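You operate a simulated robot arm through the tools that you are given. There is no shell and no other tool. Be economical: measure what you need, move in short steps, check, and stop when the job is done.

Carry out the task below with a simulated robot arm. There is one attempt and no reset: what you move stays moved.

TASK
Open all three terminal levers, then pull both fuses.
Fine: stand the 20 A fuse on the lamp table and the other on the wiring cart.
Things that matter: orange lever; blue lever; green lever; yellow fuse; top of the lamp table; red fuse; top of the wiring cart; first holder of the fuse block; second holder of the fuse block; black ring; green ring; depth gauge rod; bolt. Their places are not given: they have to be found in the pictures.

It is judged by the outcome, as a careful person would: the job done as asked, and still so three seconds after it is handed in. It fails if anything else is knocked over, pushed out of place, dropped, spilled or broken.

THE ROBOT
A 6-joint arm with a two-finger parallel gripper, fixed in place. Base frame: the origin is at the foot of the arm, x ahead of it, y to its left, z up; the work surface is at about z = 800. Lengths are in mm, angles in degrees, forces in N, time in s.
With the tool pointing down near the work surface it reaches from about 260 to 680 mm from the base axis. Its first joint turns from -66.0 to 66.0 degrees. Payload 2.9 kg.
Tool frame: the origin (TCP) lies between the finger pads and is the grasp point; the fingertips stand 30 mm ahead of it; z points along the fingers, y is the line along which they close. The gripper opens to 110 mm. The fingers are 20 mm wide and 10 mm thick; the gripper's body (48 by 112 mm) begins 55 mm behind the TCP.
Orientation is told as [roll, pitch, yaw] about the base's x, y, z axes, in that order, counted from this pose: with the fingers straight down and closing along the base's y, the tool's x points along the base's -x, its y along +y and its z along -z.

THE INTERFACE
- The arm moves only by the tool play_rows. Its arguments are lists of equal length, an entry for each row: "hand": the opening, from 0 (shut) to 1 (fully open); "delta_pos": the shift along the base's x, y, z in mm, a list of three; "dr": the turn, a rotation vector about the base's x, y, z in degrees, a list of three. In form: {"hand": [hand, ...], "delta_pos": [[x, y, z], ...], "dr": [[ax, ay, az], ...]}. A call has 1 to 20 rows; each row shifts and turns the commanded pose from where the row before left it. A row lasts 0.2 s, in which the tool goes at most 50 mm and 8.6 degrees; a call with a longer step from one row to the next is refused whole, and so is a gripper value outside its range. A pose out of reach is approached as far as the arm can. The call stops where the force on the tool passes 70 N (or 10 N more than at its start, if that is more) or the arm is blocked; 0.2 s more then pass. The fingers move at their own pace (about 108 mm/s each) and stop on an object; they squeeze with about 21 N. The grip force told is the motor's: it shows also when the fingers shut on nothing. Time passes only in rows, and 0.2 s behind the last, so rows that do not move let the fingers close. It gives the time, the measured TCP pose, the force on the tool (base axes), the opening and the grip force at its end, in the units of the frame above (readings bear some noise).
- Cameras (640 x 400 px; columns grow to the right, rows downward): "scene" is fixed at [83.2, 439.5, 1379.9]; the picture's right is [-0.70, -0.72, 0.00], its down [-0.45, 0.43, -0.78] and it looks along [0.56, -0.55, -0.62] (base axes); focal length 369 px, centre (320, 200). "wrist" rides on the gripper at [-36, 0, -57] in the tool frame; the picture's right is [0.00, -1.00, 0.00], its down [0.97, 0.00, -0.24] and it looks along [0.24, 0.00, 0.97] (tool axes); focal length 218 px, centre (320, 200).
- get_image(camera): a new picture of that camera. No time passes.
- probe_pixels(camera, pixels): there is no depth. For up to 12 entries [column, row, z] of the newest picture of that camera ("zoom" is the newest enlarged one), the place [x, y] in the base frame at which the ray of that pixel passes the height z, good to about 2 mm. No time passes.
- zoom(camera, box): a new picture of the part [left, top, right, bottom] of that camera's present view, enlarged. No time passes.
- finish_job(): hands the job in; it is judged then, once.

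Work in short steps. Measure before you move; look again where a grasp or a placing could have gone wrong, and mend it. You have 80 turns and 46 pictures in all, the two below and enlarged ones among them. Open the gripper and draw the arm clear of the work before you hand the job in, unless the task says otherwise; then end with one line.

The tools are called after "Call:" as a command line: name --argument value ..., lists and objects as JSON in quotes. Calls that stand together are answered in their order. play_rows: Moves the arm, as the interface text tells. Its arguments: {"type":"object","properties":{"hand":{"type":"array","items":{"type":"number"}},"delta_pos":{"type":"array","items":{"type":"array","items":{"type":"number"}}},"dr":{"type":"array","items":{"type":"array","items":{"type":"number"}}}},"required":["hand","delta_pos","dr"]} The other tools are called the same way: get_image (camera) takes a picture; probe_pixels (camera, pixels) gives the place at which the rays of pixels pass given heights; zoom (camera, box) takes an enlarged picture of a part of a camera's view; finish_job () hands the job in.

At the start:

```text
time: 0.0
eef_pos: [369.5, 101.1, 1125.0]
ee_rot: [-0.1, 0.0, 0.0]
force: [0.4, -0.1, -0.3]
grip_width: 110.2
grip_force: 0.1
```

scene: 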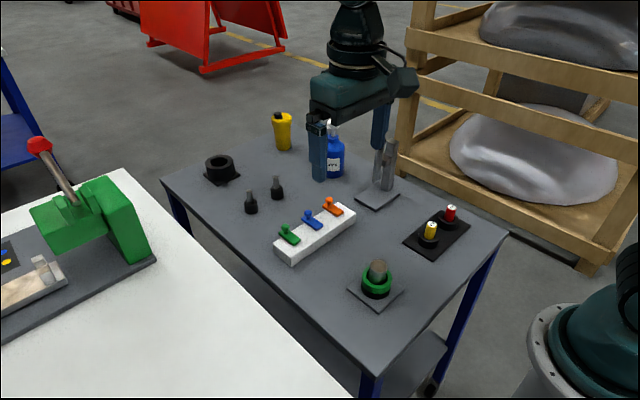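
wrist: 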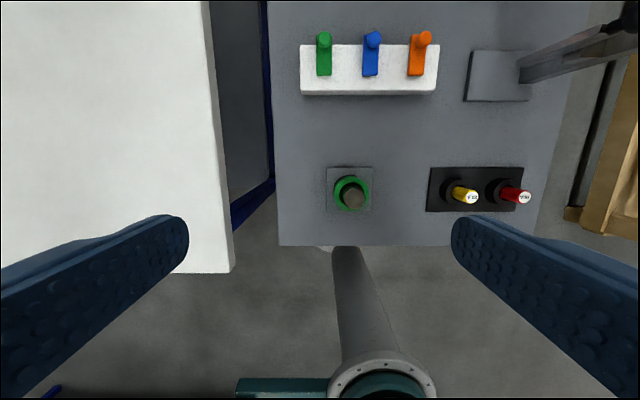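

The scene shows the lever block around (315,232) and the fuses around (440,225). I zoom in on both and on the tables.

Call:
zoom --camera "scene" --box '[260, 180, 370, 270]'

Call:
zoom --camera "wrist" --box '[420, 150, 540, 225]'

Call:
zoom --camera "wrist" --box '[290, 20, 450, 120]'

Call:
zoom --camera "scene" --box '[390, 180, 490, 270]'

```text
4.44 times, centred on (315, 225) of scene
```

zoom: 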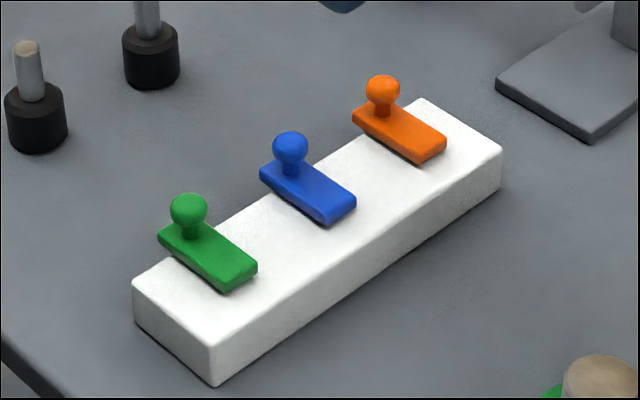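

```text
5.33 times, centred on (480, 188) of wrist
```

zoom: 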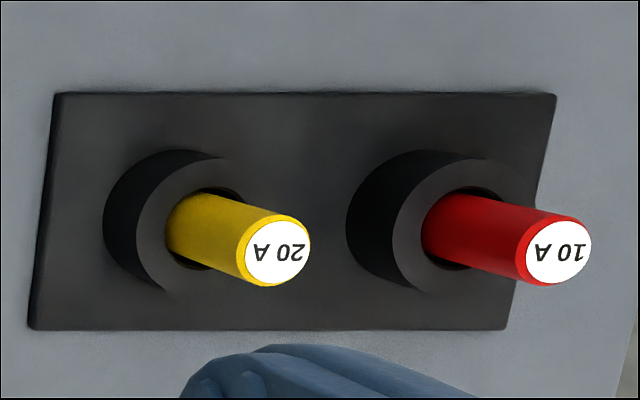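

```text
4.00 times, centred on (370, 70) of wrist
```

zoom: 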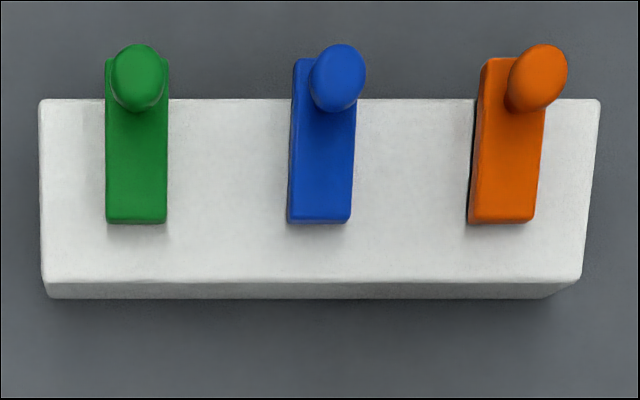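

```text
4.44 times, centred on (440, 225) of scene
```

zoom: 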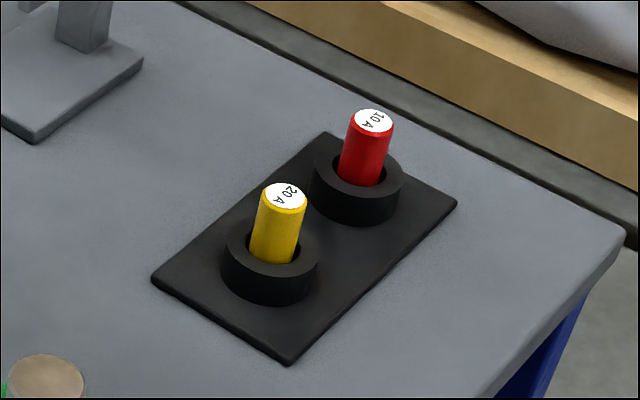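

The fuses read 20 A (yellow) and 10 A (red). Next I need to tell the lamp table from the wiring cart, so I zoom in on the surroundings.

Call:
zoom --camera "scene" --box '[0, 120, 200, 400]'

Call:
zoom --camera "scene" --box '[190, 90, 430, 240]'

Call:
zoom --camera "scene" --box '[320, 230, 520, 400]'

Call:
probe_pixels --camera "scene" --pixels '[[163, 180, 800], [505, 236, 800], [372, 376, 800], [127, 170, 800], [345, 398, 800], [157, 258, 800], [431, 225, 840], [450, 207, 840]]'

```text
1.43 times, centred on (100, 260) of scene
```

zoom: 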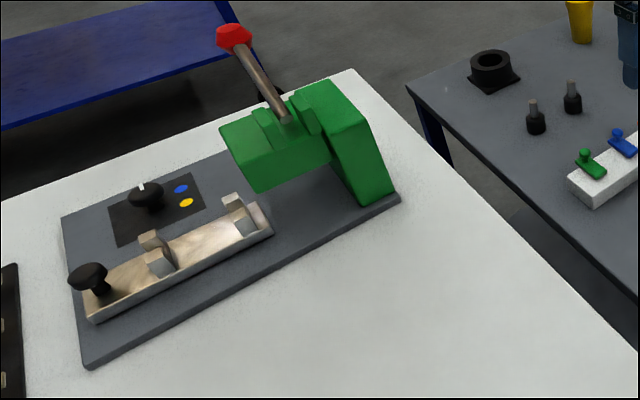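

```text
2.67 times, centred on (310, 165) of scene
```

zoom: 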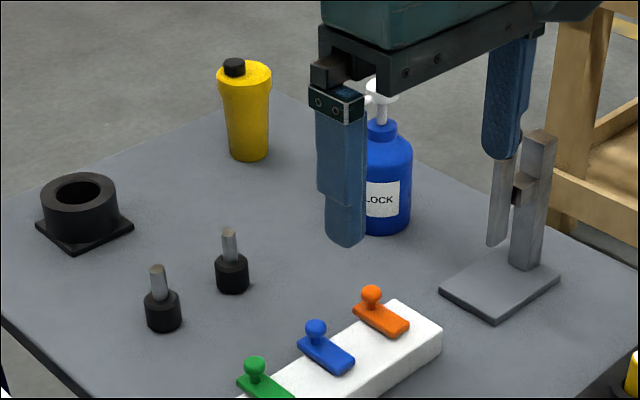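

```text
2.35 times, centred on (420, 315) of scene
```

zoom: 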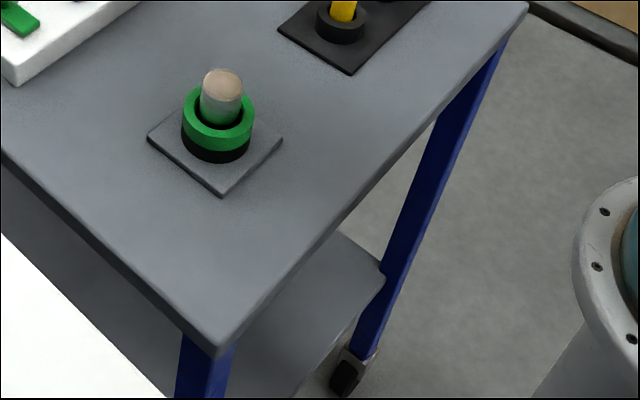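

```text
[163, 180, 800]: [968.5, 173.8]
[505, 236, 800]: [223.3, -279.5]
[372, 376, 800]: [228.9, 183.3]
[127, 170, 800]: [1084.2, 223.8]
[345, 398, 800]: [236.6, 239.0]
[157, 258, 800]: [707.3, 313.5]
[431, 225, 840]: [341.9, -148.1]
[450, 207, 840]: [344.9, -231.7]
```

White = fixed table with the knob and lamps. Grey = cart on casters, so it is the wiring cart. I triangulate the levers, fuses and white table with both cameras.

Call:
probe_pixels --camera "scene" --pixels '[[285.3, 227.3, 840], [285.3, 227.3, 870], [308.3, 213.1, 840], [308.3, 213.1, 870], [329, 200, 840], [329, 200, 870], [294.5, 243.5, 830], [291.5, 266.5, 800], [273, 251, 800], [437, 213, 800]]'

Call:
probe_pixels --camera "wrist" --pixels '[[324.7, 38.7, 840], [324.7, 38.7, 870], [374.7, 38.7, 840], [374.7, 38.7, 870], [425, 38.7, 840], [425, 38.7, 870], [323.7, 76, 830], [300, 92, 800], [300, 45, 830], [233, 272, 800], [205, 0, 800], [208, 0, 830]]'

Call:
probe_pixels --camera "wrist" --pixels '[[471, 197, 840], [471, 197, 870], [524, 197, 840], [524, 197, 870], [450, 190, 820], [495, 190, 820], [427, 210, 800], [517, 211, 800], [523, 167, 800], [430, 167, 800], [350, 192, 820]]'

Call:
probe_pixels --camera "scene" --pixels '[[431.6, 224.3, 840], [431.6, 224.3, 870], [452, 207.2, 840], [452, 207.2, 870], [377, 268, 830], [377, 268, 850]]'

```text
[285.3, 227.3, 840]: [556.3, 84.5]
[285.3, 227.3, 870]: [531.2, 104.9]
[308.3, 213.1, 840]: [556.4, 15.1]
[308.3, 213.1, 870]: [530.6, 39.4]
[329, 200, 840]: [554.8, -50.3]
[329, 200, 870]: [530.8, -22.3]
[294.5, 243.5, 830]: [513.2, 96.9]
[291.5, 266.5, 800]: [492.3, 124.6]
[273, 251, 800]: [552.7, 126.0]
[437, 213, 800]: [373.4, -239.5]
```

```text
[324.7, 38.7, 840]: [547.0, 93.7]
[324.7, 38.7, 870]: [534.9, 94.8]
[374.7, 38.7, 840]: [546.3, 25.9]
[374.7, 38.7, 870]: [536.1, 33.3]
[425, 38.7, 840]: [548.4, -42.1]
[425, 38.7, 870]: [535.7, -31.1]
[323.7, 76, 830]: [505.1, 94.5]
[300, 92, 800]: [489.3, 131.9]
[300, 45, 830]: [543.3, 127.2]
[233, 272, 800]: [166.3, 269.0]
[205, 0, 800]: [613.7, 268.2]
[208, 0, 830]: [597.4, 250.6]
```

```text
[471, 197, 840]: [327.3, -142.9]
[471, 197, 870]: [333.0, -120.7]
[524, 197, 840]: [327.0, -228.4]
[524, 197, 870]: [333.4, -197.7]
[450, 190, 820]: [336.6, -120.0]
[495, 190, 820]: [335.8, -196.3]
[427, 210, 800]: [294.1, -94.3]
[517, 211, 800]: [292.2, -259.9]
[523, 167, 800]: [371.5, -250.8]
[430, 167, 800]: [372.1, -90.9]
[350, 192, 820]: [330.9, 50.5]
```

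```text
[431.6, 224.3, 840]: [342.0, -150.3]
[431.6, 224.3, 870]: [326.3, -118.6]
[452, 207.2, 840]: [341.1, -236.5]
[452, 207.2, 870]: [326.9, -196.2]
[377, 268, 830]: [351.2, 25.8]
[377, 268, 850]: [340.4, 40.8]
```

Triangulated: knobs at about (542, 94/30/-37, 855), fuse tops at about (330, -126/-203, 864). The white table seems to be at z≈837. I move above the levers for a closer look.

Call:
play_rows --hand '[0.5, 0.4, 0.4, 0.4, 0.4, 0.4, 0.4]' --delta_pos '[[24, -10, -20], [24, -10, -20], [24, -10, -20], [24, -10, -20], [24, -10, -20], [24, -10, -20], [0, 0, 0]]' --dr '[[0, 0, 0], [0, 0, 0], [0, 0, 0], [0, 0, 0], [0, 0, 0], [0, 0, 0], [0, 0, 0]]'

Call:
get_image --camera "wrist"

```text
time: 1.6
eef_pos: [514.6, 41.3, 1002.7]
ee_rot: [-0.1, 0.0, 0.0]
force: [-0.9, 0.3, 0.2]
grip_width: 43.9
grip_force: 0.1
```

```text
36 pictures are left
```

wrist: 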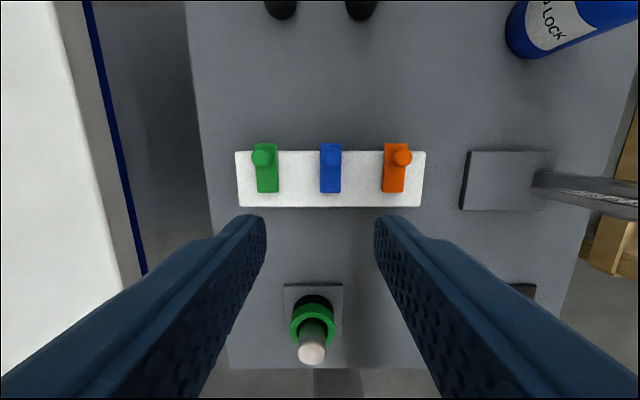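

Call:
zoom --camera "wrist" --box '[225, 130, 435, 220]'

Call:
probe_pixels --camera "wrist" --pixels '[[331, 157, 855], [262, 157, 855], [401, 157, 855], [321, 144, 842], [341, 144, 842], [321, 192, 842], [341, 192, 842], [330, 152, 832], [330, 207, 832], [121, 285, 837], [55, 0, 837], [121, 285, 800]]'

Call:
zoom --camera "scene" --box '[290, 185, 360, 235]'

```text
3.05 times, centred on (330, 175) of wrist
```

zoom: 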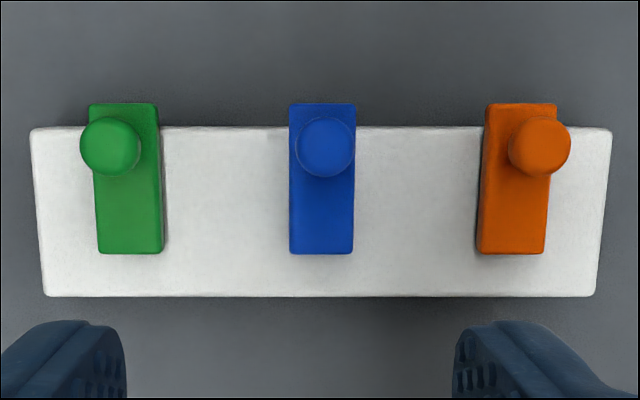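

```text
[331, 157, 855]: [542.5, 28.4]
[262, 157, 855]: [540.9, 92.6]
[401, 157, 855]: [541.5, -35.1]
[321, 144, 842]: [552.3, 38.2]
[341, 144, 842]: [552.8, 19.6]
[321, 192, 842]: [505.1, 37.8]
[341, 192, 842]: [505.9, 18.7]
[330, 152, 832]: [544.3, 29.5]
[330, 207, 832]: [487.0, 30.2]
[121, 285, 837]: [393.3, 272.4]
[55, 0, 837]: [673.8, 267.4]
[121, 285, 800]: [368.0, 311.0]
```

```text
8.00 times, centred on (325, 210) of scene
```

zoom: 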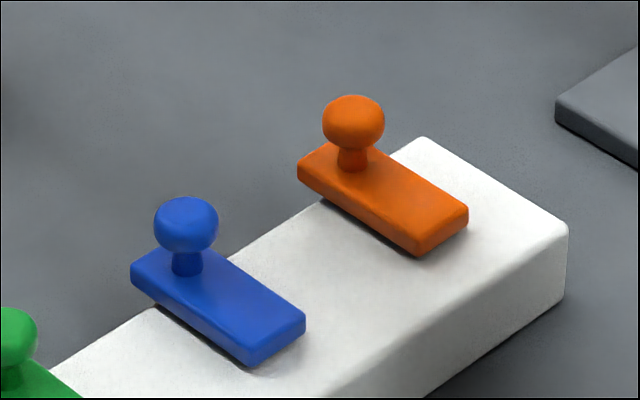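

Blue bar spans x 505–552, top z≈839, with the knob at (541.5, 29.5, ~856) and the free end on +x. I descend on the blue knob, fingers straddling it with the tips just above the bar, and grip.

Call:
play_rows --hand '[0.4, 0.4, 0.4, 0.4, 0.4, 0.4, 0.0, 0.0, 0.0]' --delta_pos '[[13, -6, -15], [13.5, -6, -30], [0, 0, -30], [0, 0, -30], [0, 0, -20.5], [0, 0, 0], [0, 0, 0], [0, 0, 0], [0, 0, 0]]' --dr '[[0, 0, 0], [0, 0, 0], [0, 0, 0], [0, 0, 0], [0, 0, 0], [0, 0, 0], [0, 0, 0], [0, 0, 0], [0, 0, 0]]'

Call:
get_image --camera "wrist"

Call:
zoom --camera "scene" --box '[260, 160, 372, 230]'

```text
time: 3.6
eef_pos: [540.4, 28.7, 877.6]
ee_rot: [0.0, 0.1, 0.0]
force: [1.0, 1.5, -2.7]
grip_width: 16.8
grip_force: 44.8
```

```text
33 pictures are left
```

wrist: 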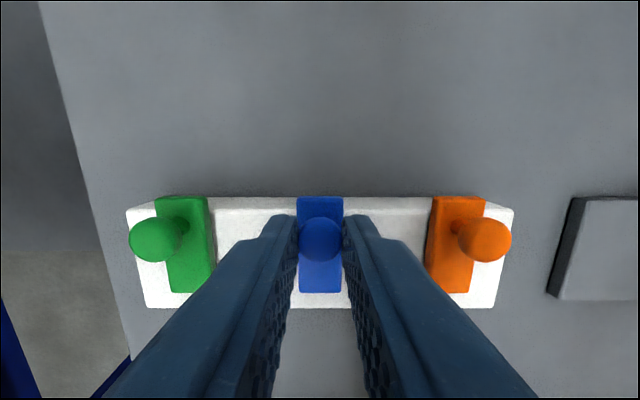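

```text
5.71 times, centred on (316, 195) of scene
```

zoom: 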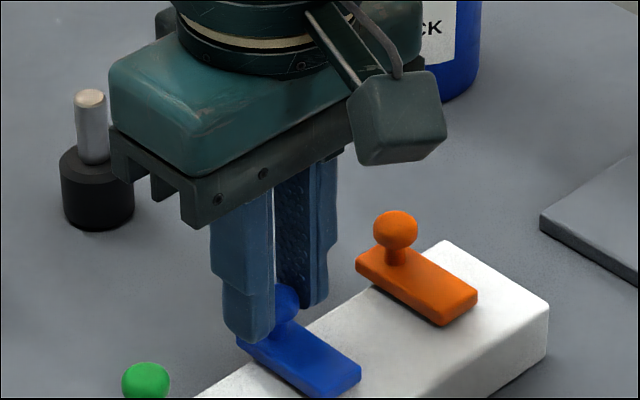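

Knob gripped (16.8 mm). I swing it up about the assumed hinge at (508, 835), 22.5° first.

Call:
play_rows --hand '[0, 0, 0, 0]' --delta_pos '[[-5.8, 0, 3.9], [-6.3, 0, 3.0], [-6.7, 0, 2.3], [0, 0, 0]]' --dr '[[0, -7.5, 0], [0, -7.5, 0], [0, -7.5, 0], [0, 0, 0]]'

Call:
zoom --camera "scene" --box '[260, 160, 372, 230]'

```text
time: 4.6
eef_pos: [521.1, 29.8, 889.5]
ee_rot: [0.0, -22.6, 0.0]
force: [-10.0, -0.4, 23.7]
grip_width: 16.6
grip_force: 45.3
```

```text
5.71 times, centred on (316, 195) of scene
```

zoom: 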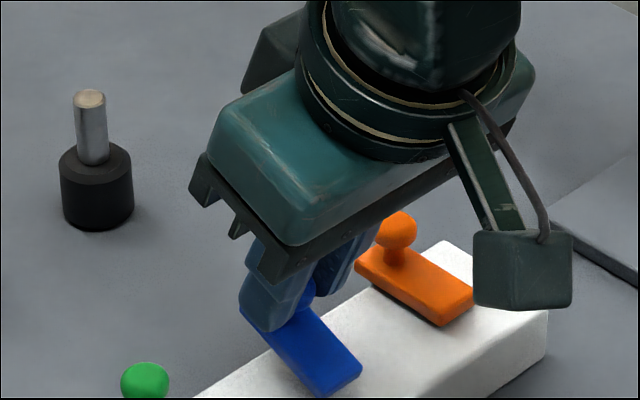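

The lever rises with the tool. The reaction pushes up slightly (24 N), so I take a slightly higher path to 45°.

Call:
play_rows --hand '[0, 0, 0, 0]' --delta_pos '[[-6.8, 0, 2.8], [-7, 0, 1.4], [-7, 0, 0.5], [0, 0, 0]]' --dr '[[0, -7.5, 0], [0, -7.5, 0], [0, -7.5, 0], [0, 0, 0]]'

Call:
get_image --camera "scene"

```text
time: 5.6
eef_pos: [501.5, 29.5, 893.8]
ee_rot: [-0.1, -44.9, 0.0]
force: [-12.3, 3.8, 10.1]
grip_width: 16.8
grip_force: 44.9
```

```text
30 pictures are left
```

scene: 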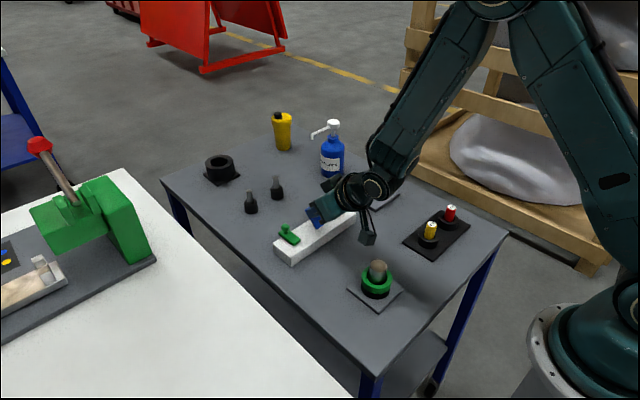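

Lever at ~45° with modest forces. I continue to ~67°.

Call:
play_rows --hand '[0, 0, 0, 0]' --delta_pos '[[-7, 0, -1.0], [-6.8, 0, -1.8], [-6.5, 0, -3], [0, 0, 0]]' --dr '[[0, -7.5, 0], [0, -7.5, 0], [0, -7.5, 0], [0, 0, 0]]'

Call:
zoom --camera "scene" --box '[260, 160, 400, 260]'

```text
time: 6.2
eef_pos: [488.5, 30.7, 895.0]
ee_rot: [-0.1, -58.1, -0.1]
force: [-9.5, -1.0, 20.5]
grip_width: 16.7
grip_force: 45.1
stopped in row 2: the force on the tool passed its limit (the readings are from after the stop); the commanded pose is now the measured one
```

```text
4.00 times, centred on (330, 210) of scene
```

zoom: 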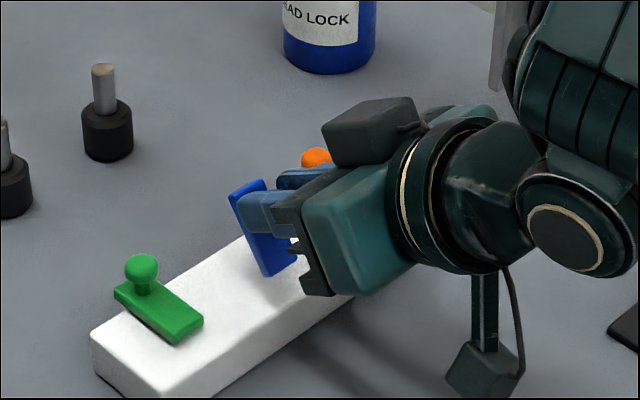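

The force limit tripped near 58–60°, probably the lever's end stop. I release, back off along the tool axis and look.

Call:
play_rows --hand '[0.35, 0.35, 0.35, 0.35, 0.35]' --delta_pos '[[0, 0, 0], [0, 0, 0], [-20, 0, 13], [-20, 0, 13], [-10, 0, 40]]' --dr '[[0, 0, 0], [0, 0, 0], [0, 0, 0], [0, 0, 0], [0, 8, 0]]'

Call:
zoom --camera "scene" --box '[260, 160, 400, 260]'

```text
time: 7.4
eef_pos: [439.4, 31.0, 962.7]
ee_rot: [0.0, -50.1, -0.1]
force: [0.3, 0.5, 0.2]
grip_width: 38.7
grip_force: 0.1
```

```text
4.00 times, centred on (330, 210) of scene
```

zoom: 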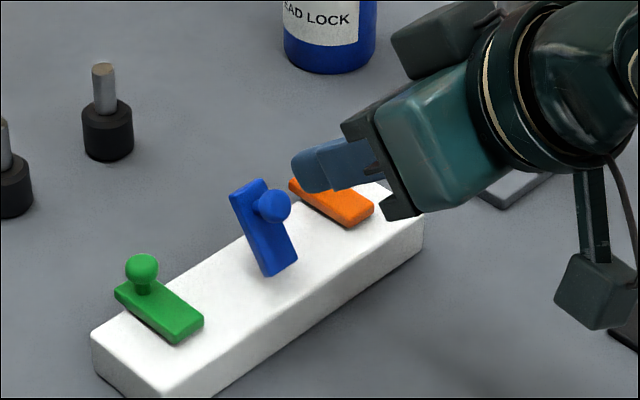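

Blue stays up. I go back to vertical above the green knob (541, 93), descend and grip.

Call:
play_rows --hand '[0.35, 0.35, 0.35, 0.35, 0.35, 0.35, 0.35, 0.35, 0.35, 0.35, 0.35]' --delta_pos '[[16.9, 10.3, 5], [16.9, 10.3, 5], [16.9, 10.3, 0], [16.9, 10.3, 0], [16.9, 10.3, 0], [16.9, 10.5, 0], [0, 0, -25], [0, 0, -25], [0, 0, -25], [0, 0, -20], [0, 0, 0]]' --dr '[[0, 8.35, 0], [0, 8.35, 0], [0, 8.35, 0], [0, 8.35, 0], [0, 8.35, 0], [0, 8.35, 0], [0, 0, 0], [0, 0, 0], [0, 0, 0], [0, 0, 0], [0, 0, 0]]'

Call:
get_image --camera "wrist"

```text
time: 9.8
eef_pos: [538.9, 90.9, 875.1]
ee_rot: [0.0, 0.0, 0.0]
force: [0.1, 0.4, 0.2]
grip_width: 38.4
grip_force: 0.0
```

```text
27 pictures are left
```

wrist: 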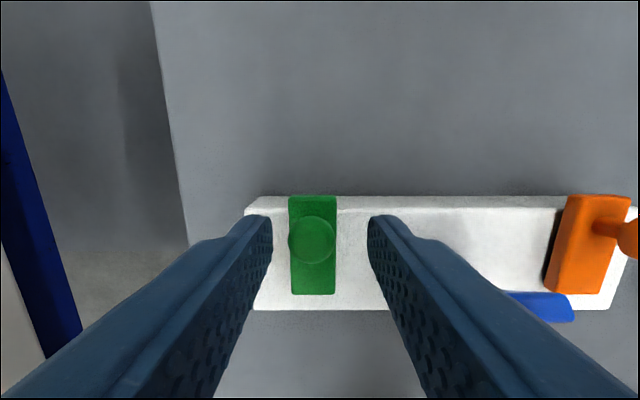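

Knob is 8 px left of centre (~3 mm), so I shift, grip and swing up to 45°.

Call:
play_rows --hand '[0.35, 0.0, 0, 0, 0, 0, 0, 0, 0, 0, 0]' --delta_pos '[[1.5, 2.9, 2.5], [0, 0, 0], [0, 0, 0], [0, 0, 0], [-5.8, 0, 4.6], [-6.3, 0, 3.6], [-6.7, 0, 2.8], [-6.8, 0, 2.0], [-7, 0, 1.2], [-7, 0, 0.5], [0, 0, 0]]' --dr '[[0, 0, 0], [0, 0, 0], [0, 0, 0], [0, 0, 0], [0, -7.5, 0], [0, -7.5, 0], [0, -7.5, 0], [0, -7.5, 0], [0, -7.5, 0], [0, -7.5, 0], [0, 0, 0]]'

Call:
zoom --camera "scene" --box '[240, 170, 380, 270]'

```text
time: 12.2
eef_pos: [501.7, 95.1, 892.9]
ee_rot: [-0.2, -44.9, 0.0]
force: [-16.7, 7.7, 18.0]
grip_width: 17.1
grip_force: 45.8
```

```text
4.00 times, centred on (310, 220) of scene
```

zoom: 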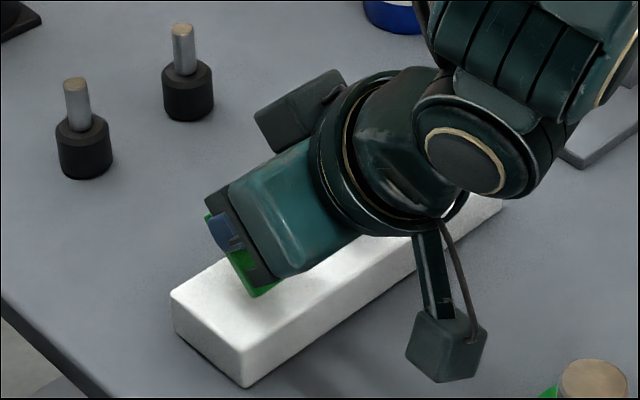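

Green follows. I continue to its stop, then release and back off.

Call:
play_rows --hand '[0, 0, 0]' --delta_pos '[[-7, 0, -0.2], [-6.8, 0, -1.0], [-4, 0, -1]]' --dr '[[0, -7.5, 0], [0, -7.5, 0], [0, -5, 0]]'

Call:
play_rows --hand '[0.35, 0.35, 0.35, 0.35, 0.35]' --delta_pos '[[0, 0, 0], [0, 0, 0], [-20, 0, 13], [-20, 0, 13], [-10, 0, 40]]' --dr '[[0, 0, 0], [0, 0, 0], [0, 0, 0], [0, 0, 0], [0, 8, 0]]'

Call:
zoom --camera "scene" --box '[240, 170, 380, 270]'

```text
time: 13.0
eef_pos: [483.9, 95.4, 890.6]
ee_rot: [0.3, -65.0, -0.1]
force: [-14.4, 10.9, 3.1]
grip_width: 16.8
grip_force: 44.7
```

```text
time: 14.2
eef_pos: [436.8, 95.7, 955.0]
ee_rot: [0.0, -56.9, 0.0]
force: [-0.3, 0.2, -0.1]
grip_width: 38.5
grip_force: 0.1
```

```text
4.00 times, centred on (310, 220) of scene
```

zoom: 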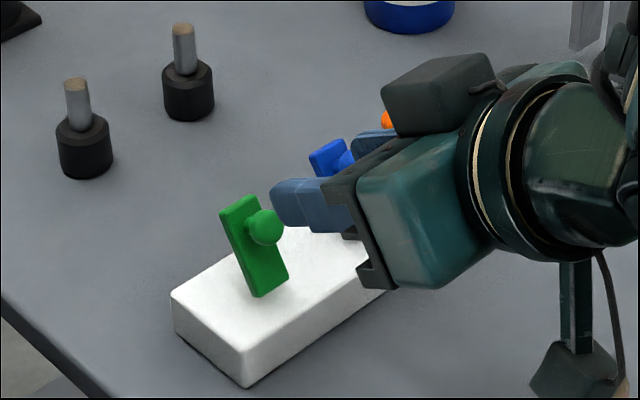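

Green reached 65° without a stop, so there is more travel; I'll push all of them further later. Next is orange.

Call:
play_rows --hand '[0.35, 0.35, 0.35, 0.35, 0.35, 0.35, 0.35, 0.35, 0.35, 0.35, 0.35, 0.35]' --delta_pos '[[14.9, -18.75, 10], [14.9, -18.75, 5], [14.9, -18.75, 0], [14.9, -18.75, 0], [14.9, -18.75, 0], [14.9, -18.75, 0], [14.9, -18.75, 0], [0, 0, -25], [0, 0, -25], [0, 0, -25], [0, 0, -17.5], [0, 0, 0]]' --dr '[[0, 8.13, 0], [0, 8.13, 0], [0, 8.13, 0], [0, 8.13, 0], [0, 8.13, 0], [0, 8.13, 0], [0, 8.13, 0], [0, 0, 0], [0, 0, 0], [0, 0, 0], [0, 0, 0], [0, 0, 0]]'

Call:
get_image --camera "wrist"

```text
time: 16.8
eef_pos: [538.0, -35.9, 878.6]
ee_rot: [-0.1, -0.1, 0.1]
force: [-0.2, 0.1, 0.1]
grip_width: 38.5
grip_force: 0.1
```

```text
24 pictures are left
```

wrist: 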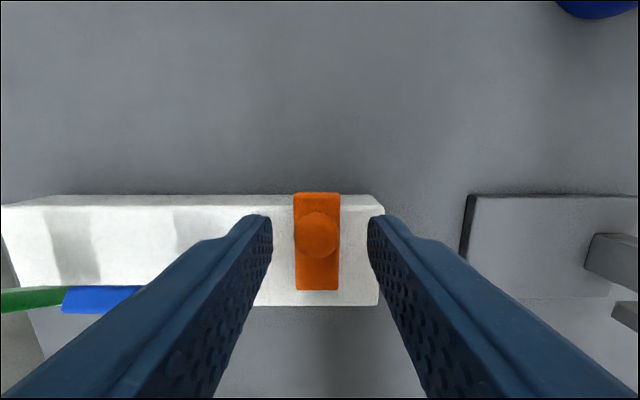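

Nearly centred (1 mm off). I grip and swing orange to 65°, then release.

Call:
play_rows --hand '[0.35, 0.0, 0, 0, 0, 0, 0, 0, 0, 0, 0, 0, 0]' --delta_pos '[[2.5, 1, 0], [0, 0, 0], [0, 0, 0], [0, 0, 0], [-5.8, 0, 4.6], [-6.3, 0, 3.6], [-6.7, 0, 2.8], [-6.8, 0, 2.0], [-7, 0, 1.2], [-7, 0, 0.5], [-7, 0, -0.2], [-6.8, 0, -1], [-4, 0, -1]]' --dr '[[0, 0, 0], [0, 0, 0], [0, 0, 0], [0, 0, 0], [0, -7.5, 0], [0, -7.5, 0], [0, -7.5, 0], [0, -7.5, 0], [0, -7.5, 0], [0, -7.5, 0], [0, -7.5, 0], [0, -7.5, 0], [0, -5, 0]]'

Call:
play_rows --hand '[0.35, 0.35, 0.35, 0.35, 0.35]' --delta_pos '[[0, 0, 0], [0, 0, 0], [-20, 0, 13], [-20, 0, 13], [-10, 0, 40]]' --dr '[[0, 0, 0], [0, 0, 0], [0, 0, 0], [0, 0, 0], [0, 8, 0]]'

Call:
zoom --camera "scene" --box '[250, 160, 390, 260]'

```text
time: 19.6
eef_pos: [483.6, -35.5, 890.0]
ee_rot: [0.1, -64.8, 0.0]
force: [-20.4, 8.6, 12.2]
grip_width: 16.8
grip_force: 44.5
```

```text
time: 20.8
eef_pos: [432.5, -36.7, 956.7]
ee_rot: [0.1, -57.0, 0.0]
force: [-0.7, -0.7, -0.6]
grip_width: 38.4
grip_force: 0.2
```

```text
4.00 times, centred on (320, 210) of scene
```

zoom: 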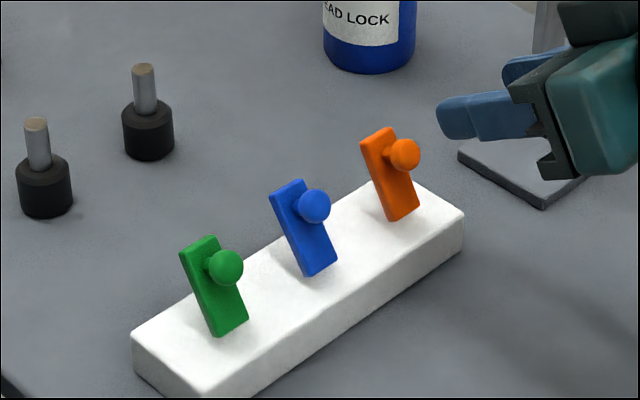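

All three stand at about 60–65° and hold. I close the fingers and push orange further open from behind (+x side), watching the force.

Call:
play_rows --hand '[0, 0, 0, 0, 0, 0, 0, 0, 0, 0, 0, 0]' --delta_pos '[[18.9, 0, 15], [18.9, 0, 0], [18.9, 0, 0], [18.9, 0, 0], [18.9, 0, 0], [18.9, 0, 0], [18.9, 0.5, 0], [0, 0.5, -25], [0, 0, -25], [0, 0, -25], [0, 0, -12], [0, 0, 0]]' --dr '[[0, 8.13, 0], [0, 8.13, 0], [0, 8.13, 0], [0, 8.13, 0], [0, 8.13, 0], [0, 8.13, 0], [0, 8.13, 0], [0, 0, 0], [0, 0, 0], [0, 0, 0], [0, 0, 0], [0, 0, 0]]'

Call:
play_rows --hand '[0, 0, 0, 0, 0]' --delta_pos '[[-6, 0, 0], [-6, 0, 0], [-6, 0, 0], [-5, 0, 0], [-4, 0, 0]]' --dr '[[0, 0, 0], [0, 0, 0], [0, 0, 0], [0, 0, 0], [0, 0, 0]]'

```text
time: 23.4
eef_pos: [567.2, -35.0, 886.2]
ee_rot: [-0.1, -0.2, 0.0]
force: [0.5, 0.2, 0.2]
grip_width: 0.0
grip_force: 20.7
```

```text
time: 24.6
eef_pos: [540.8, -34.9, 886.0]
ee_rot: [-0.2, -0.2, 0.0]
force: [0.6, 0.2, 0.3]
grip_width: 0.0
grip_force: 21.3
```

Call:
play_rows --hand '[0, 0, 0, 0, 0]' --delta_pos '[[-4, 0, 0], [-4, 0, 0], [-3, 0, 0], [-3, 0, 0], [-2, 0, 0]]' --dr '[[0, 0, 0], [0, 0, 0], [0, 0, 0], [0, 0, 0], [0, 0, 0]]'

Call:
zoom --camera "scene" --box '[250, 160, 390, 260]'

```text
time: 25.8
eef_pos: [528.7, -34.7, 887.4]
ee_rot: [-0.1, -1.4, 0.0]
force: [43.9, -1.7, -11.2]
grip_width: 0.1
grip_force: 21.2
```

```text
4.00 times, centred on (320, 210) of scene
```

zoom: 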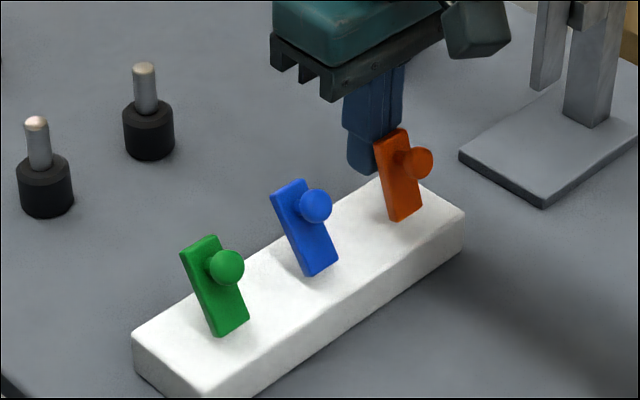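

Orange moved on to ~75° and now resists with 44 N (end stop). I back off, lift and do the same for blue.

Call:
play_rows --hand '[0, 0, 0, 0, 0, 0, 0, 0, 0, 0, 0, 0, 0]' --delta_pos '[[12, 0, 0], [20, 0, 10], [0, 30, 15], [0, 34.5, 0], [0, 0, -15], [0, 0, -10], [-10, 0, 0], [-7, 0, 0], [-4, 0, 0], [-4, 0, 0], [-3, 0, 0], [-3, 0, 0], [-1, 0, 0]]' --dr '[[0, 0, 0], [0, 0, 0], [0, 0, 0], [0, 0, 0], [0, 0, 0], [0, 0, 0], [0, 0, 0], [0, 0, 0], [0, 0, 0], [0, 0, 0], [0, 0, 0], [0, 0, 0], [0, 0, 0]]'

```text
time: 28.6
eef_pos: [528.9, 29.7, 887.2]
ee_rot: [0.0, -1.6, 0.0]
force: [45.3, -0.3, -6.7]
grip_width: 0.1
grip_force: 20.9
```

Same stop for blue. Now green likewise.

Call:
play_rows --hand '[0, 0, 0, 0, 0, 0, 0, 0, 0, 0, 0, 0, 0]' --delta_pos '[[12, 0, 0], [20, 0, 10], [0, 30, 15], [0, 34.5, 0], [0, 0, -15], [0, 0, -10], [-10, 0, 0], [-7, 0, 0], [-4, 0, 0], [-4, 0, 0], [-3, 0, 0], [-3, 0, 0], [-1, 0, 0]]' --dr '[[0, 0, 0], [0, 0, 0], [0, 0, 0], [0, 0, 0], [0, 0, 0], [0, 0, 0], [0, 0, 0], [0, 0, 0], [0, 0, 0], [0, 0, 0], [0, 0, 0], [0, 0, 0], [0, 0, 0]]'

Call:
play_rows --hand '[0, 0, 0, 0.4, 0.4, 0.4]' --delta_pos '[[12, 0, 0], [20, 0, 15], [0, 0, 40], [0, 0, 40], [0, 0, 40], [0, 0, 0]]' --dr '[[0, 0, 0], [0, 0, 0], [0, 0, 0], [0, 0, 0], [0, 0, 0], [0, 0, 0]]'

Call:
zoom --camera "scene" --box '[250, 160, 390, 260]'

```text
time: 31.4
eef_pos: [529.9, 96.0, 886.1]
ee_rot: [0.1, -1.4, -0.1]
force: [46.8, -1.9, -10.4]
grip_width: 0.0
grip_force: 21.1
```

```text
time: 32.8
eef_pos: [555.0, 95.9, 1020.3]
ee_rot: [-0.1, -0.1, 0.0]
force: [1.0, -1.0, 0.5]
grip_width: 44.4
grip_force: 0.0
```

```text
4.00 times, centred on (320, 210) of scene
```

zoom: 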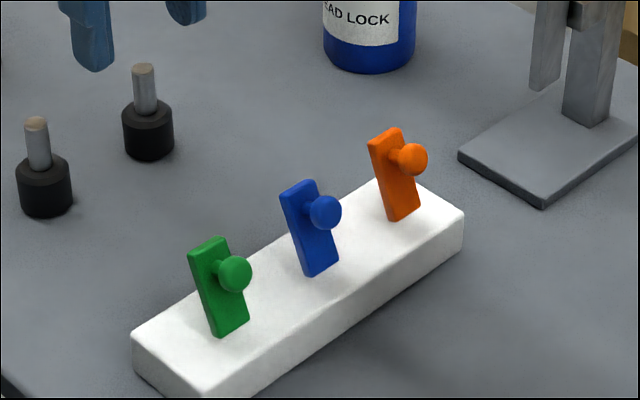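

All three levers are fully open. Now I move over the fuse block for a close view.

Call:
play_rows --hand '[0.4, 0.4, 0.4, 0.4, 0.4, 0.4, 0.4, 0.4, 0.4, 0.4]' --delta_pos '[[-28, -27, 0], [-28, -27, 0], [-28, -27, 0], [-28, -27, 0], [-28, -27, 0], [-28, -27, 0], [-28, -27, -20], [-28, -27, -20], [0, -5, -20], [0, 0, 0]]' --dr '[[0, 0, 0], [0, 0, 0], [0, 0, 0], [0, 0, 0], [0, 0, 0], [0, 0, 0], [0, 0, 0], [0, 0, 0], [0, 0, 0], [0, 0, 0]]'

Call:
get_image --camera "wrist"

```text
time: 35.0
eef_pos: [329.9, -128.1, 961.4]
ee_rot: [-0.1, -0.2, 0.0]
force: [0.3, 0.3, 0.4]
grip_width: 43.8
grip_force: 0.0
```

```text
20 pictures are left
```

wrist: 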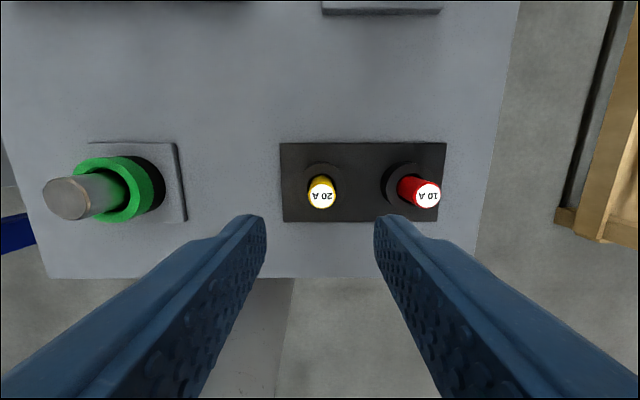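

Call:
probe_pixels --camera "wrist" --pixels '[[322, 193, 864], [428, 193, 864], [322, 178, 822], [402, 185, 822], [67, 198, 870]]'

Call:
zoom --camera "wrist" --box '[270, 130, 450, 230]'

```text
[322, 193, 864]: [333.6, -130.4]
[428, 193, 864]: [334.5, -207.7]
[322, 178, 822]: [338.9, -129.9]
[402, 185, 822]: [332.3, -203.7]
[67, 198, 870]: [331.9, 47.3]
```

```text
3.56 times, centred on (360, 180) of wrist
```

zoom: 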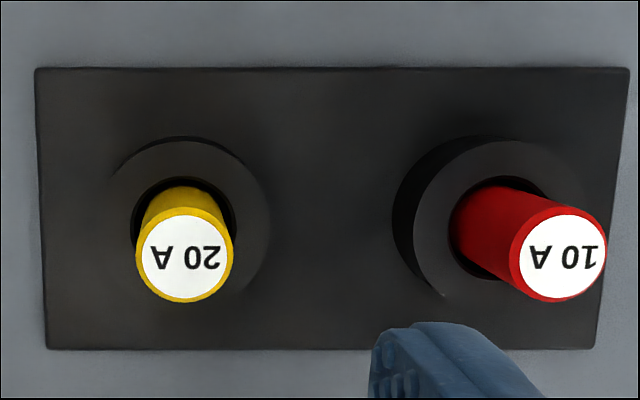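

Yellow fuse axis is at about (332, -129.7), ring top z≈832. I descend to TCP z≈868 and grip it.

Call:
play_rows --hand '[0.4, 0.4, 0.4, 0.4, 0.4, 0, 0, 0]' --delta_pos '[[2, -1.5, -25], [0, 0, -25], [0, 0, -25], [0, 0, -18], [0, 0, 0], [0, 0, 0], [0, 0, 0], [0, 0, 0]]' --dr '[[0, 0, 0], [0, 0, 0], [0, 0, 0], [0, 0, 0], [0, 0, 0], [0, 0, 0], [0, 0, 0], [0, 0, 0]]'

Call:
zoom --camera "scene" --box '[380, 160, 500, 260]'

```text
time: 36.8
eef_pos: [333.1, -129.3, 867.4]
ee_rot: [-0.1, -0.2, -0.1]
force: [-1.0, 0.1, 0.3]
grip_width: 19.2
grip_force: 21.3
```

```text
4.00 times, centred on (440, 210) of scene
```

zoom: 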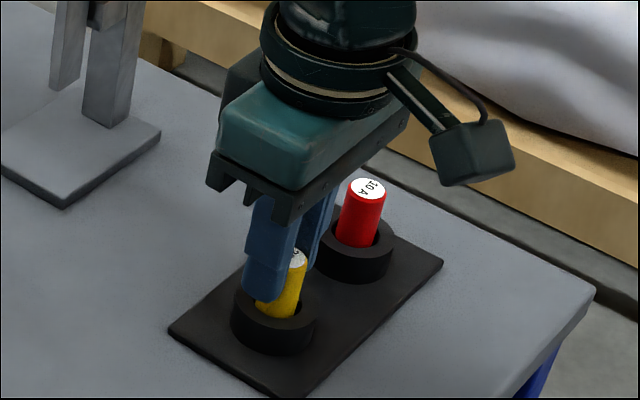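

Gripped at 19.2 mm. I pull straight up, gently at first.

Call:
play_rows --hand '[0, 0, 0, 0, 0, 0, 0]' --delta_pos '[[0, 0, 4], [0, 0, 6], [0, 0, 10], [0, 0, 20], [0, 0, 30], [0, 0, 30], [0, 0, 0]]' --dr '[[0, 0, 0], [0, 0, 0], [0, 0, 0], [0, 0, 0], [0, 0, 0], [0, 0, 0], [0, 0, 0]]'

Call:
zoom --camera "scene" --box '[360, 140, 500, 260]'

```text
time: 38.4
eef_pos: [334.5, -128.5, 971.1]
ee_rot: [-0.1, -0.2, 0.1]
force: [0.2, 1.0, 0.5]
grip_width: 19.4
grip_force: 20.6
```

```text
3.33 times, centred on (430, 200) of scene
```

zoom: 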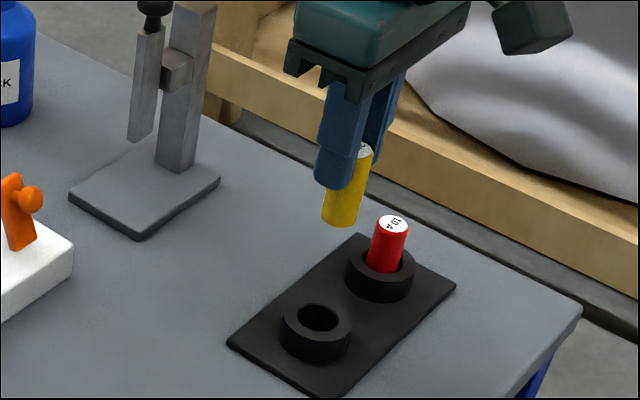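

The fuse is out, and its bottom is about 61 mm below the TCP. I lift and carry it over the white lamp table, then look.

Call:
play_rows --hand '[0, 0, 0, 0, 0, 0, 0, 0, 0, 0, 0, 0, 0]' --delta_pos '[[0, 0, 30], [0, 20, 30], [0, 40, 0], [0, 40, 0], [0, 40, 0], [0, 40, 0], [0, 40, 0], [0, 40, 0], [0, 40, 0], [0, 40, 0], [0, 40, 0], [0, 40, 0], [0, 40, 0]]' --dr '[[0, 0, 0], [0, 0, 0], [0, 0, 0], [0, 0, 0], [0, 0, 0], [0, 0, 0], [0, 0, 0], [0, 0, 0], [0, 0, 0], [0, 0, 0], [0, 0, 0], [0, 0, 0], [0, 0, 0]]'

Call:
get_image --camera "wrist"

Call:
get_image --camera "scene"

```text
time: 41.2
eef_pos: [334.1, 334.6, 1027.4]
ee_rot: [-0.2, -0.2, -0.1]
force: [-0.1, 0.4, 0.3]
grip_width: 19.2
grip_force: 21.2
```

```text
16 pictures are left
```

wrist: 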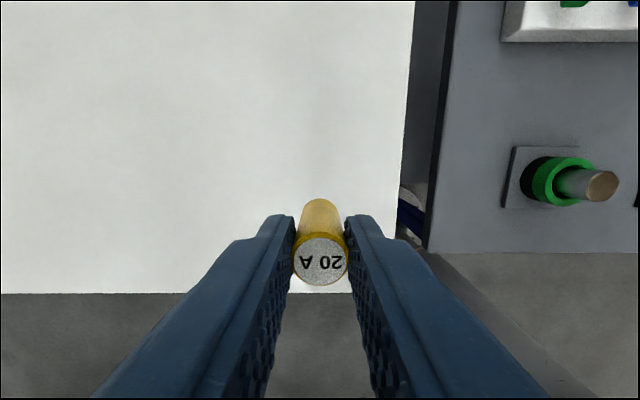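

```text
15 pictures are left
```

scene: 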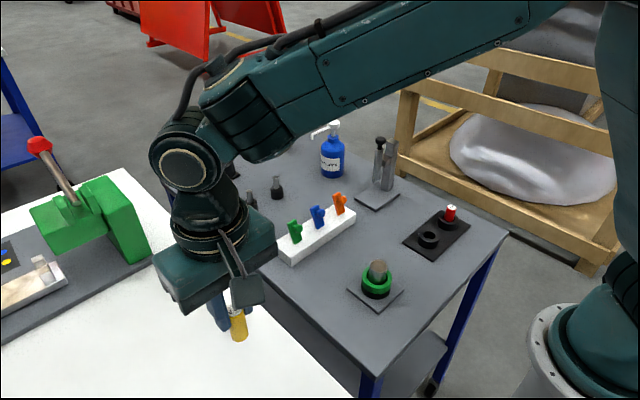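

Call:
probe_pixels --camera "wrist" --pixels '[[405, 120, 800], [405, 120, 860], [200, 293, 800], [200, 293, 860]]'

Call:
probe_pixels --camera "scene" --pixels '[[352, 399, 800], [352, 399, 860], [305, 353, 800], [305, 353, 860]]'

```text
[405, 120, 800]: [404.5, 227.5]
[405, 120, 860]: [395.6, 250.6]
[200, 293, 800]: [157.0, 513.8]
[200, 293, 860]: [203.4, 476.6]
```

```text
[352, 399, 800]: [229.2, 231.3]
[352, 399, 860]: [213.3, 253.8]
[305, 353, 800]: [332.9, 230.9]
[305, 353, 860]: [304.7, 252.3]
```

The white table top is at about z 845–855. I lower to TCP 930, then take small steps watching the force.

Call:
play_rows --hand '[0, 0, 0, 0, 0, 0]' --delta_pos '[[0, 0, -30], [0, 0, -30], [0, 0, -25], [0, 0, -9], [0, 0, -6], [0, 0, 0]]' --dr '[[0, 0, 0], [0, 0, 0], [0, 0, 0], [0, 0, 0], [0, 0, 0], [0, 0, 0]]'

Call:
zoom --camera "scene" --box '[180, 310, 320, 400]'

```text
time: 42.6
eef_pos: [334.4, 332.5, 926.4]
ee_rot: [-0.2, -0.2, 0.1]
force: [-0.2, 0.0, -0.8]
grip_width: 19.3
grip_force: 21.1
```

```text
4.44 times, centred on (250, 355) of scene
```

zoom: 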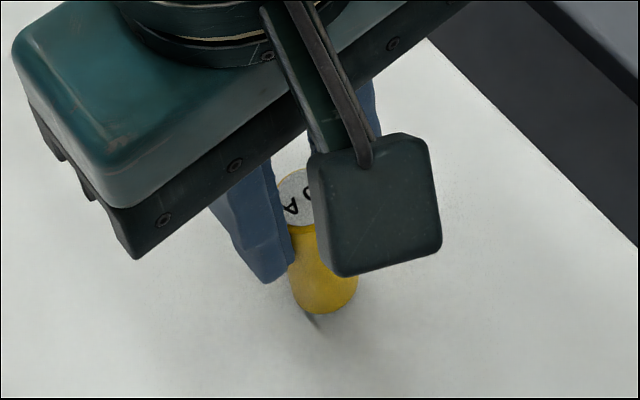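

Call:
play_rows --hand '[0, 0, 0, 0, 0]' --delta_pos '[[0, 0, -2], [0, 0, -2], [0, 0, -2], [0, 0, -2], [0, 0, 0]]' --dr '[[0, 0, 0], [0, 0, 0], [0, 0, 0], [0, 0, 0], [0, 0, 0]]'

```text
time: 43.8
eef_pos: [334.3, 332.3, 920.4]
ee_rot: [0.0, -0.4, -0.1]
force: [0.5, -7.8, 19.1]
grip_width: 19.3
grip_force: 20.8
```

Contact (19 N up at TCP 920). I ease 1 mm, open, and retreat upward.

Call:
play_rows --hand '[0, 0, 0.2, 0.3, 0.4, 0.4]' --delta_pos '[[0, 0, 1.2], [0, 0, 0], [0, 0, 0], [0, 0, 0], [0, 0, 0], [0, 0, 0]]' --dr '[[0, 0, 0], [0, 0, 0], [0, 0, 0], [0, 0, 0], [0, 0, 0], [0, 0, 0]]'

Call:
play_rows --hand '[0.4, 0.4, 0.4, 0.4, 0.4]' --delta_pos '[[0, 0, 15], [0, 0, 25], [0, 0, 35], [0, 0, 35], [0, 0, 0]]' --dr '[[0, 0, 0], [0, 0, 0], [0, 0, 0], [0, 0, 0], [0, 0, 0]]'

Call:
get_image --camera "wrist"

```text
time: 45.2
eef_pos: [333.2, 331.4, 921.3]
ee_rot: [-0.2, -0.3, 0.0]
force: [-0.2, 0.2, -1.0]
grip_width: 44.0
grip_force: 0.1
```

```text
time: 46.4
eef_pos: [332.7, 333.0, 1030.1]
ee_rot: [-0.1, -0.2, 0.0]
force: [0.0, 0.0, -0.8]
grip_width: 44.0
grip_force: 0.0
```

```text
13 pictures are left
```

wrist: 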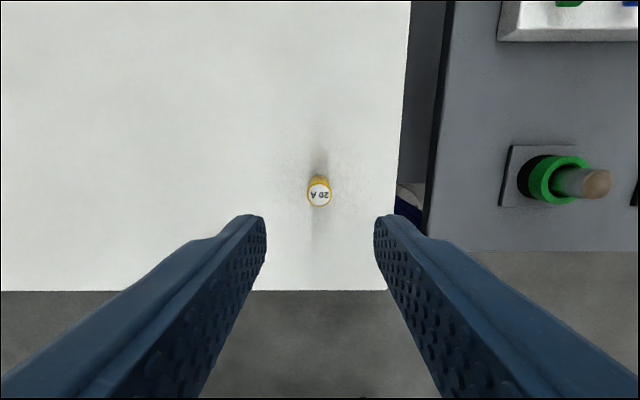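

The 20 A fuse stands upright. I travel back to the red fuse at (333, -206).

Call:
play_rows --hand '[0.4, 0.4, 0.4, 0.4, 0.4, 0.4, 0.4, 0.4, 0.4, 0.4, 0.4, 0.4, 0.4, 0.4, 0.4, 0.4]' --delta_pos '[[0, -41.4, 0], [0, -41.4, 0], [0, -41.4, 0], [0, -41.4, 0], [0, -41.4, 0], [0, -41.4, 0], [0, -41.4, 0], [0, -41.4, 0], [0, -41.4, 0], [0, -41.4, 0], [0, -41.4, 0], [0, -41.4, 0], [0, -41.4, 0], [0, 0, -35], [0, 0, -35], [0, 0, 0]]' --dr '[[0, 0, 0], [0, 0, 0], [0, 0, 0], [0, 0, 0], [0, 0, 0], [0, 0, 0], [0, 0, 0], [0, 0, 0], [0, 0, 0], [0, 0, 0], [0, 0, 0], [0, 0, 0], [0, 0, 0], [0, 0, 0], [0, 0, 0], [0, 0, 0]]'

Call:
get_image --camera "wrist"

```text
time: 49.8
eef_pos: [333.6, -207.3, 962.0]
ee_rot: [0.0, -0.2, 0.0]
force: [-0.6, 0.0, -0.1]
grip_width: 44.0
grip_force: 0.0
```

```text
12 pictures are left
```

wrist: 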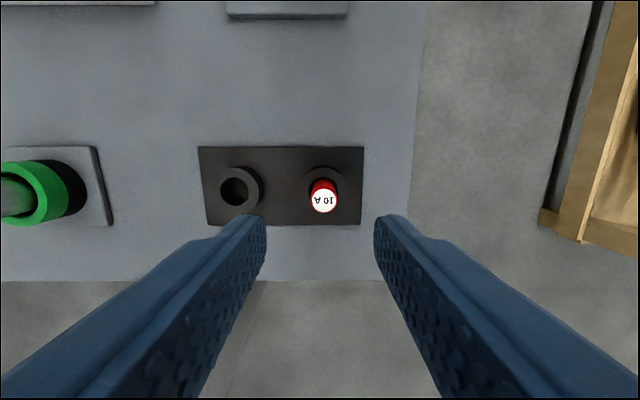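

Red top at px (324,200): nearly below. Small shift (-1, -1.3), descend, grip and pull up.

Call:
play_rows --hand '[0.4, 0.4, 0.4, 0.4, 0.4, 0, 0, 0]' --delta_pos '[[-1, -1.3, -25], [0, 0, -25], [0, 0, -25], [0, 0, -19], [0, 0, 0], [0, 0, 0], [0, 0, 0], [0, 0, 0]]' --dr '[[0, 0, 0], [0, 0, 0], [0, 0, 0], [0, 0, 0], [0, 0, 0], [0, 0, 0], [0, 0, 0], [0, 0, 0]]'

Call:
play_rows --hand '[0, 0, 0, 0, 0, 0, 0]' --delta_pos '[[0, 0, 4], [0, 0, 6], [0, 0, 10], [0, 0, 20], [0, 0, 30], [0, 0, 30], [0, 0, 0]]' --dr '[[0, 0, 0], [0, 0, 0], [0, 0, 0], [0, 0, 0], [0, 0, 0], [0, 0, 0], [0, 0, 0]]'

Call:
get_image --camera "scene"

```text
time: 51.6
eef_pos: [330.9, -209.1, 868.2]
ee_rot: [-0.2, -0.2, 0.1]
force: [-0.1, 0.3, 0.2]
grip_width: 19.2
grip_force: 21.4
```

```text
time: 53.2
eef_pos: [333.2, -208.7, 967.5]
ee_rot: [-0.1, -0.3, 0.0]
force: [1.2, 0.3, -0.2]
grip_width: 19.3
grip_force: 21.2
```

```text
11 pictures are left
```

scene: 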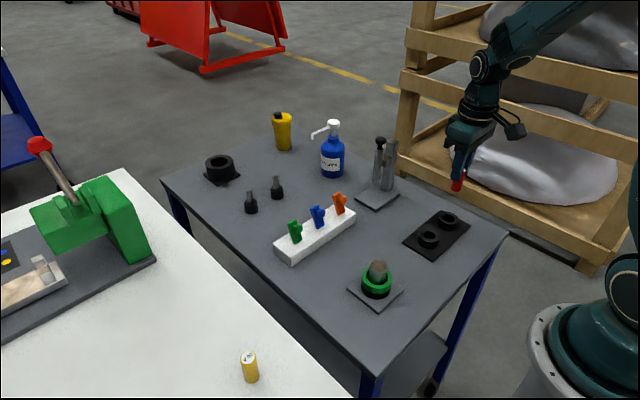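

Both fuses are out and yellow stands on the lamp table. I carry red to a free spot on the cart at (410, -60) and lower to just above the surface.

Call:
play_rows --hand '[0, 0, 0, 0, 0, 0, 0, 0, 0, 0]' --delta_pos '[[0, 0, 20], [15.4, 30, 0], [15.4, 30, 0], [15.4, 30, 0], [15.4, 30, 0], [15.4, 29, 0], [0, 0, -40], [0, 0, -40], [0, 0, -30], [0, 0, 0]]' --dr '[[0, 0, 0], [0, 0, 0], [0, 0, 0], [0, 0, 0], [0, 0, 0], [0, 0, 0], [0, 0, 0], [0, 0, 0], [0, 0, 0], [0, 0, 0]]'

Call:
zoom --camera "scene" --box '[320, 160, 460, 260]'

```text
time: 55.4
eef_pos: [407.7, -62.5, 873.2]
ee_rot: [-0.2, -0.2, 0.0]
force: [-0.2, -0.2, 0.3]
grip_width: 19.3
grip_force: 21.0
```

```text
4.00 times, centred on (390, 210) of scene
```

zoom: 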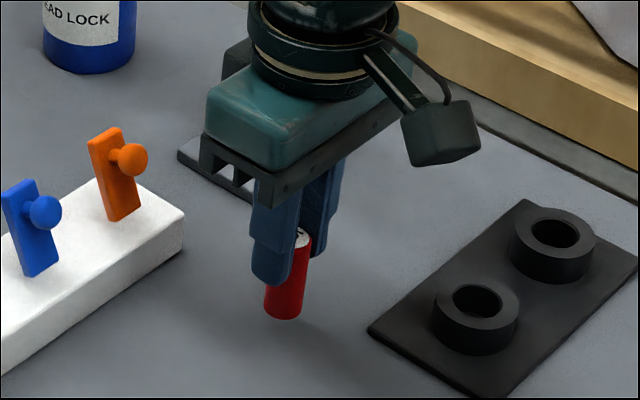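

Still ~10 mm above the cart. I step down slowly.

Call:
play_rows --hand '[0, 0, 0, 0, 0]' --delta_pos '[[0, 0, -2.5], [0, 0, -2.5], [0, 0, -2], [0, 0, -2], [0, 0, 0]]' --dr '[[0, 0, 0], [0, 0, 0], [0, 0, 0], [0, 0, 0], [0, 0, 0]]'

```text
time: 56.6
eef_pos: [407.8, -58.8, 867.5]
ee_rot: [-0.2, -0.3, 0.0]
force: [0.2, 0.4, -0.2]
grip_width: 19.1
grip_force: 21.5
```

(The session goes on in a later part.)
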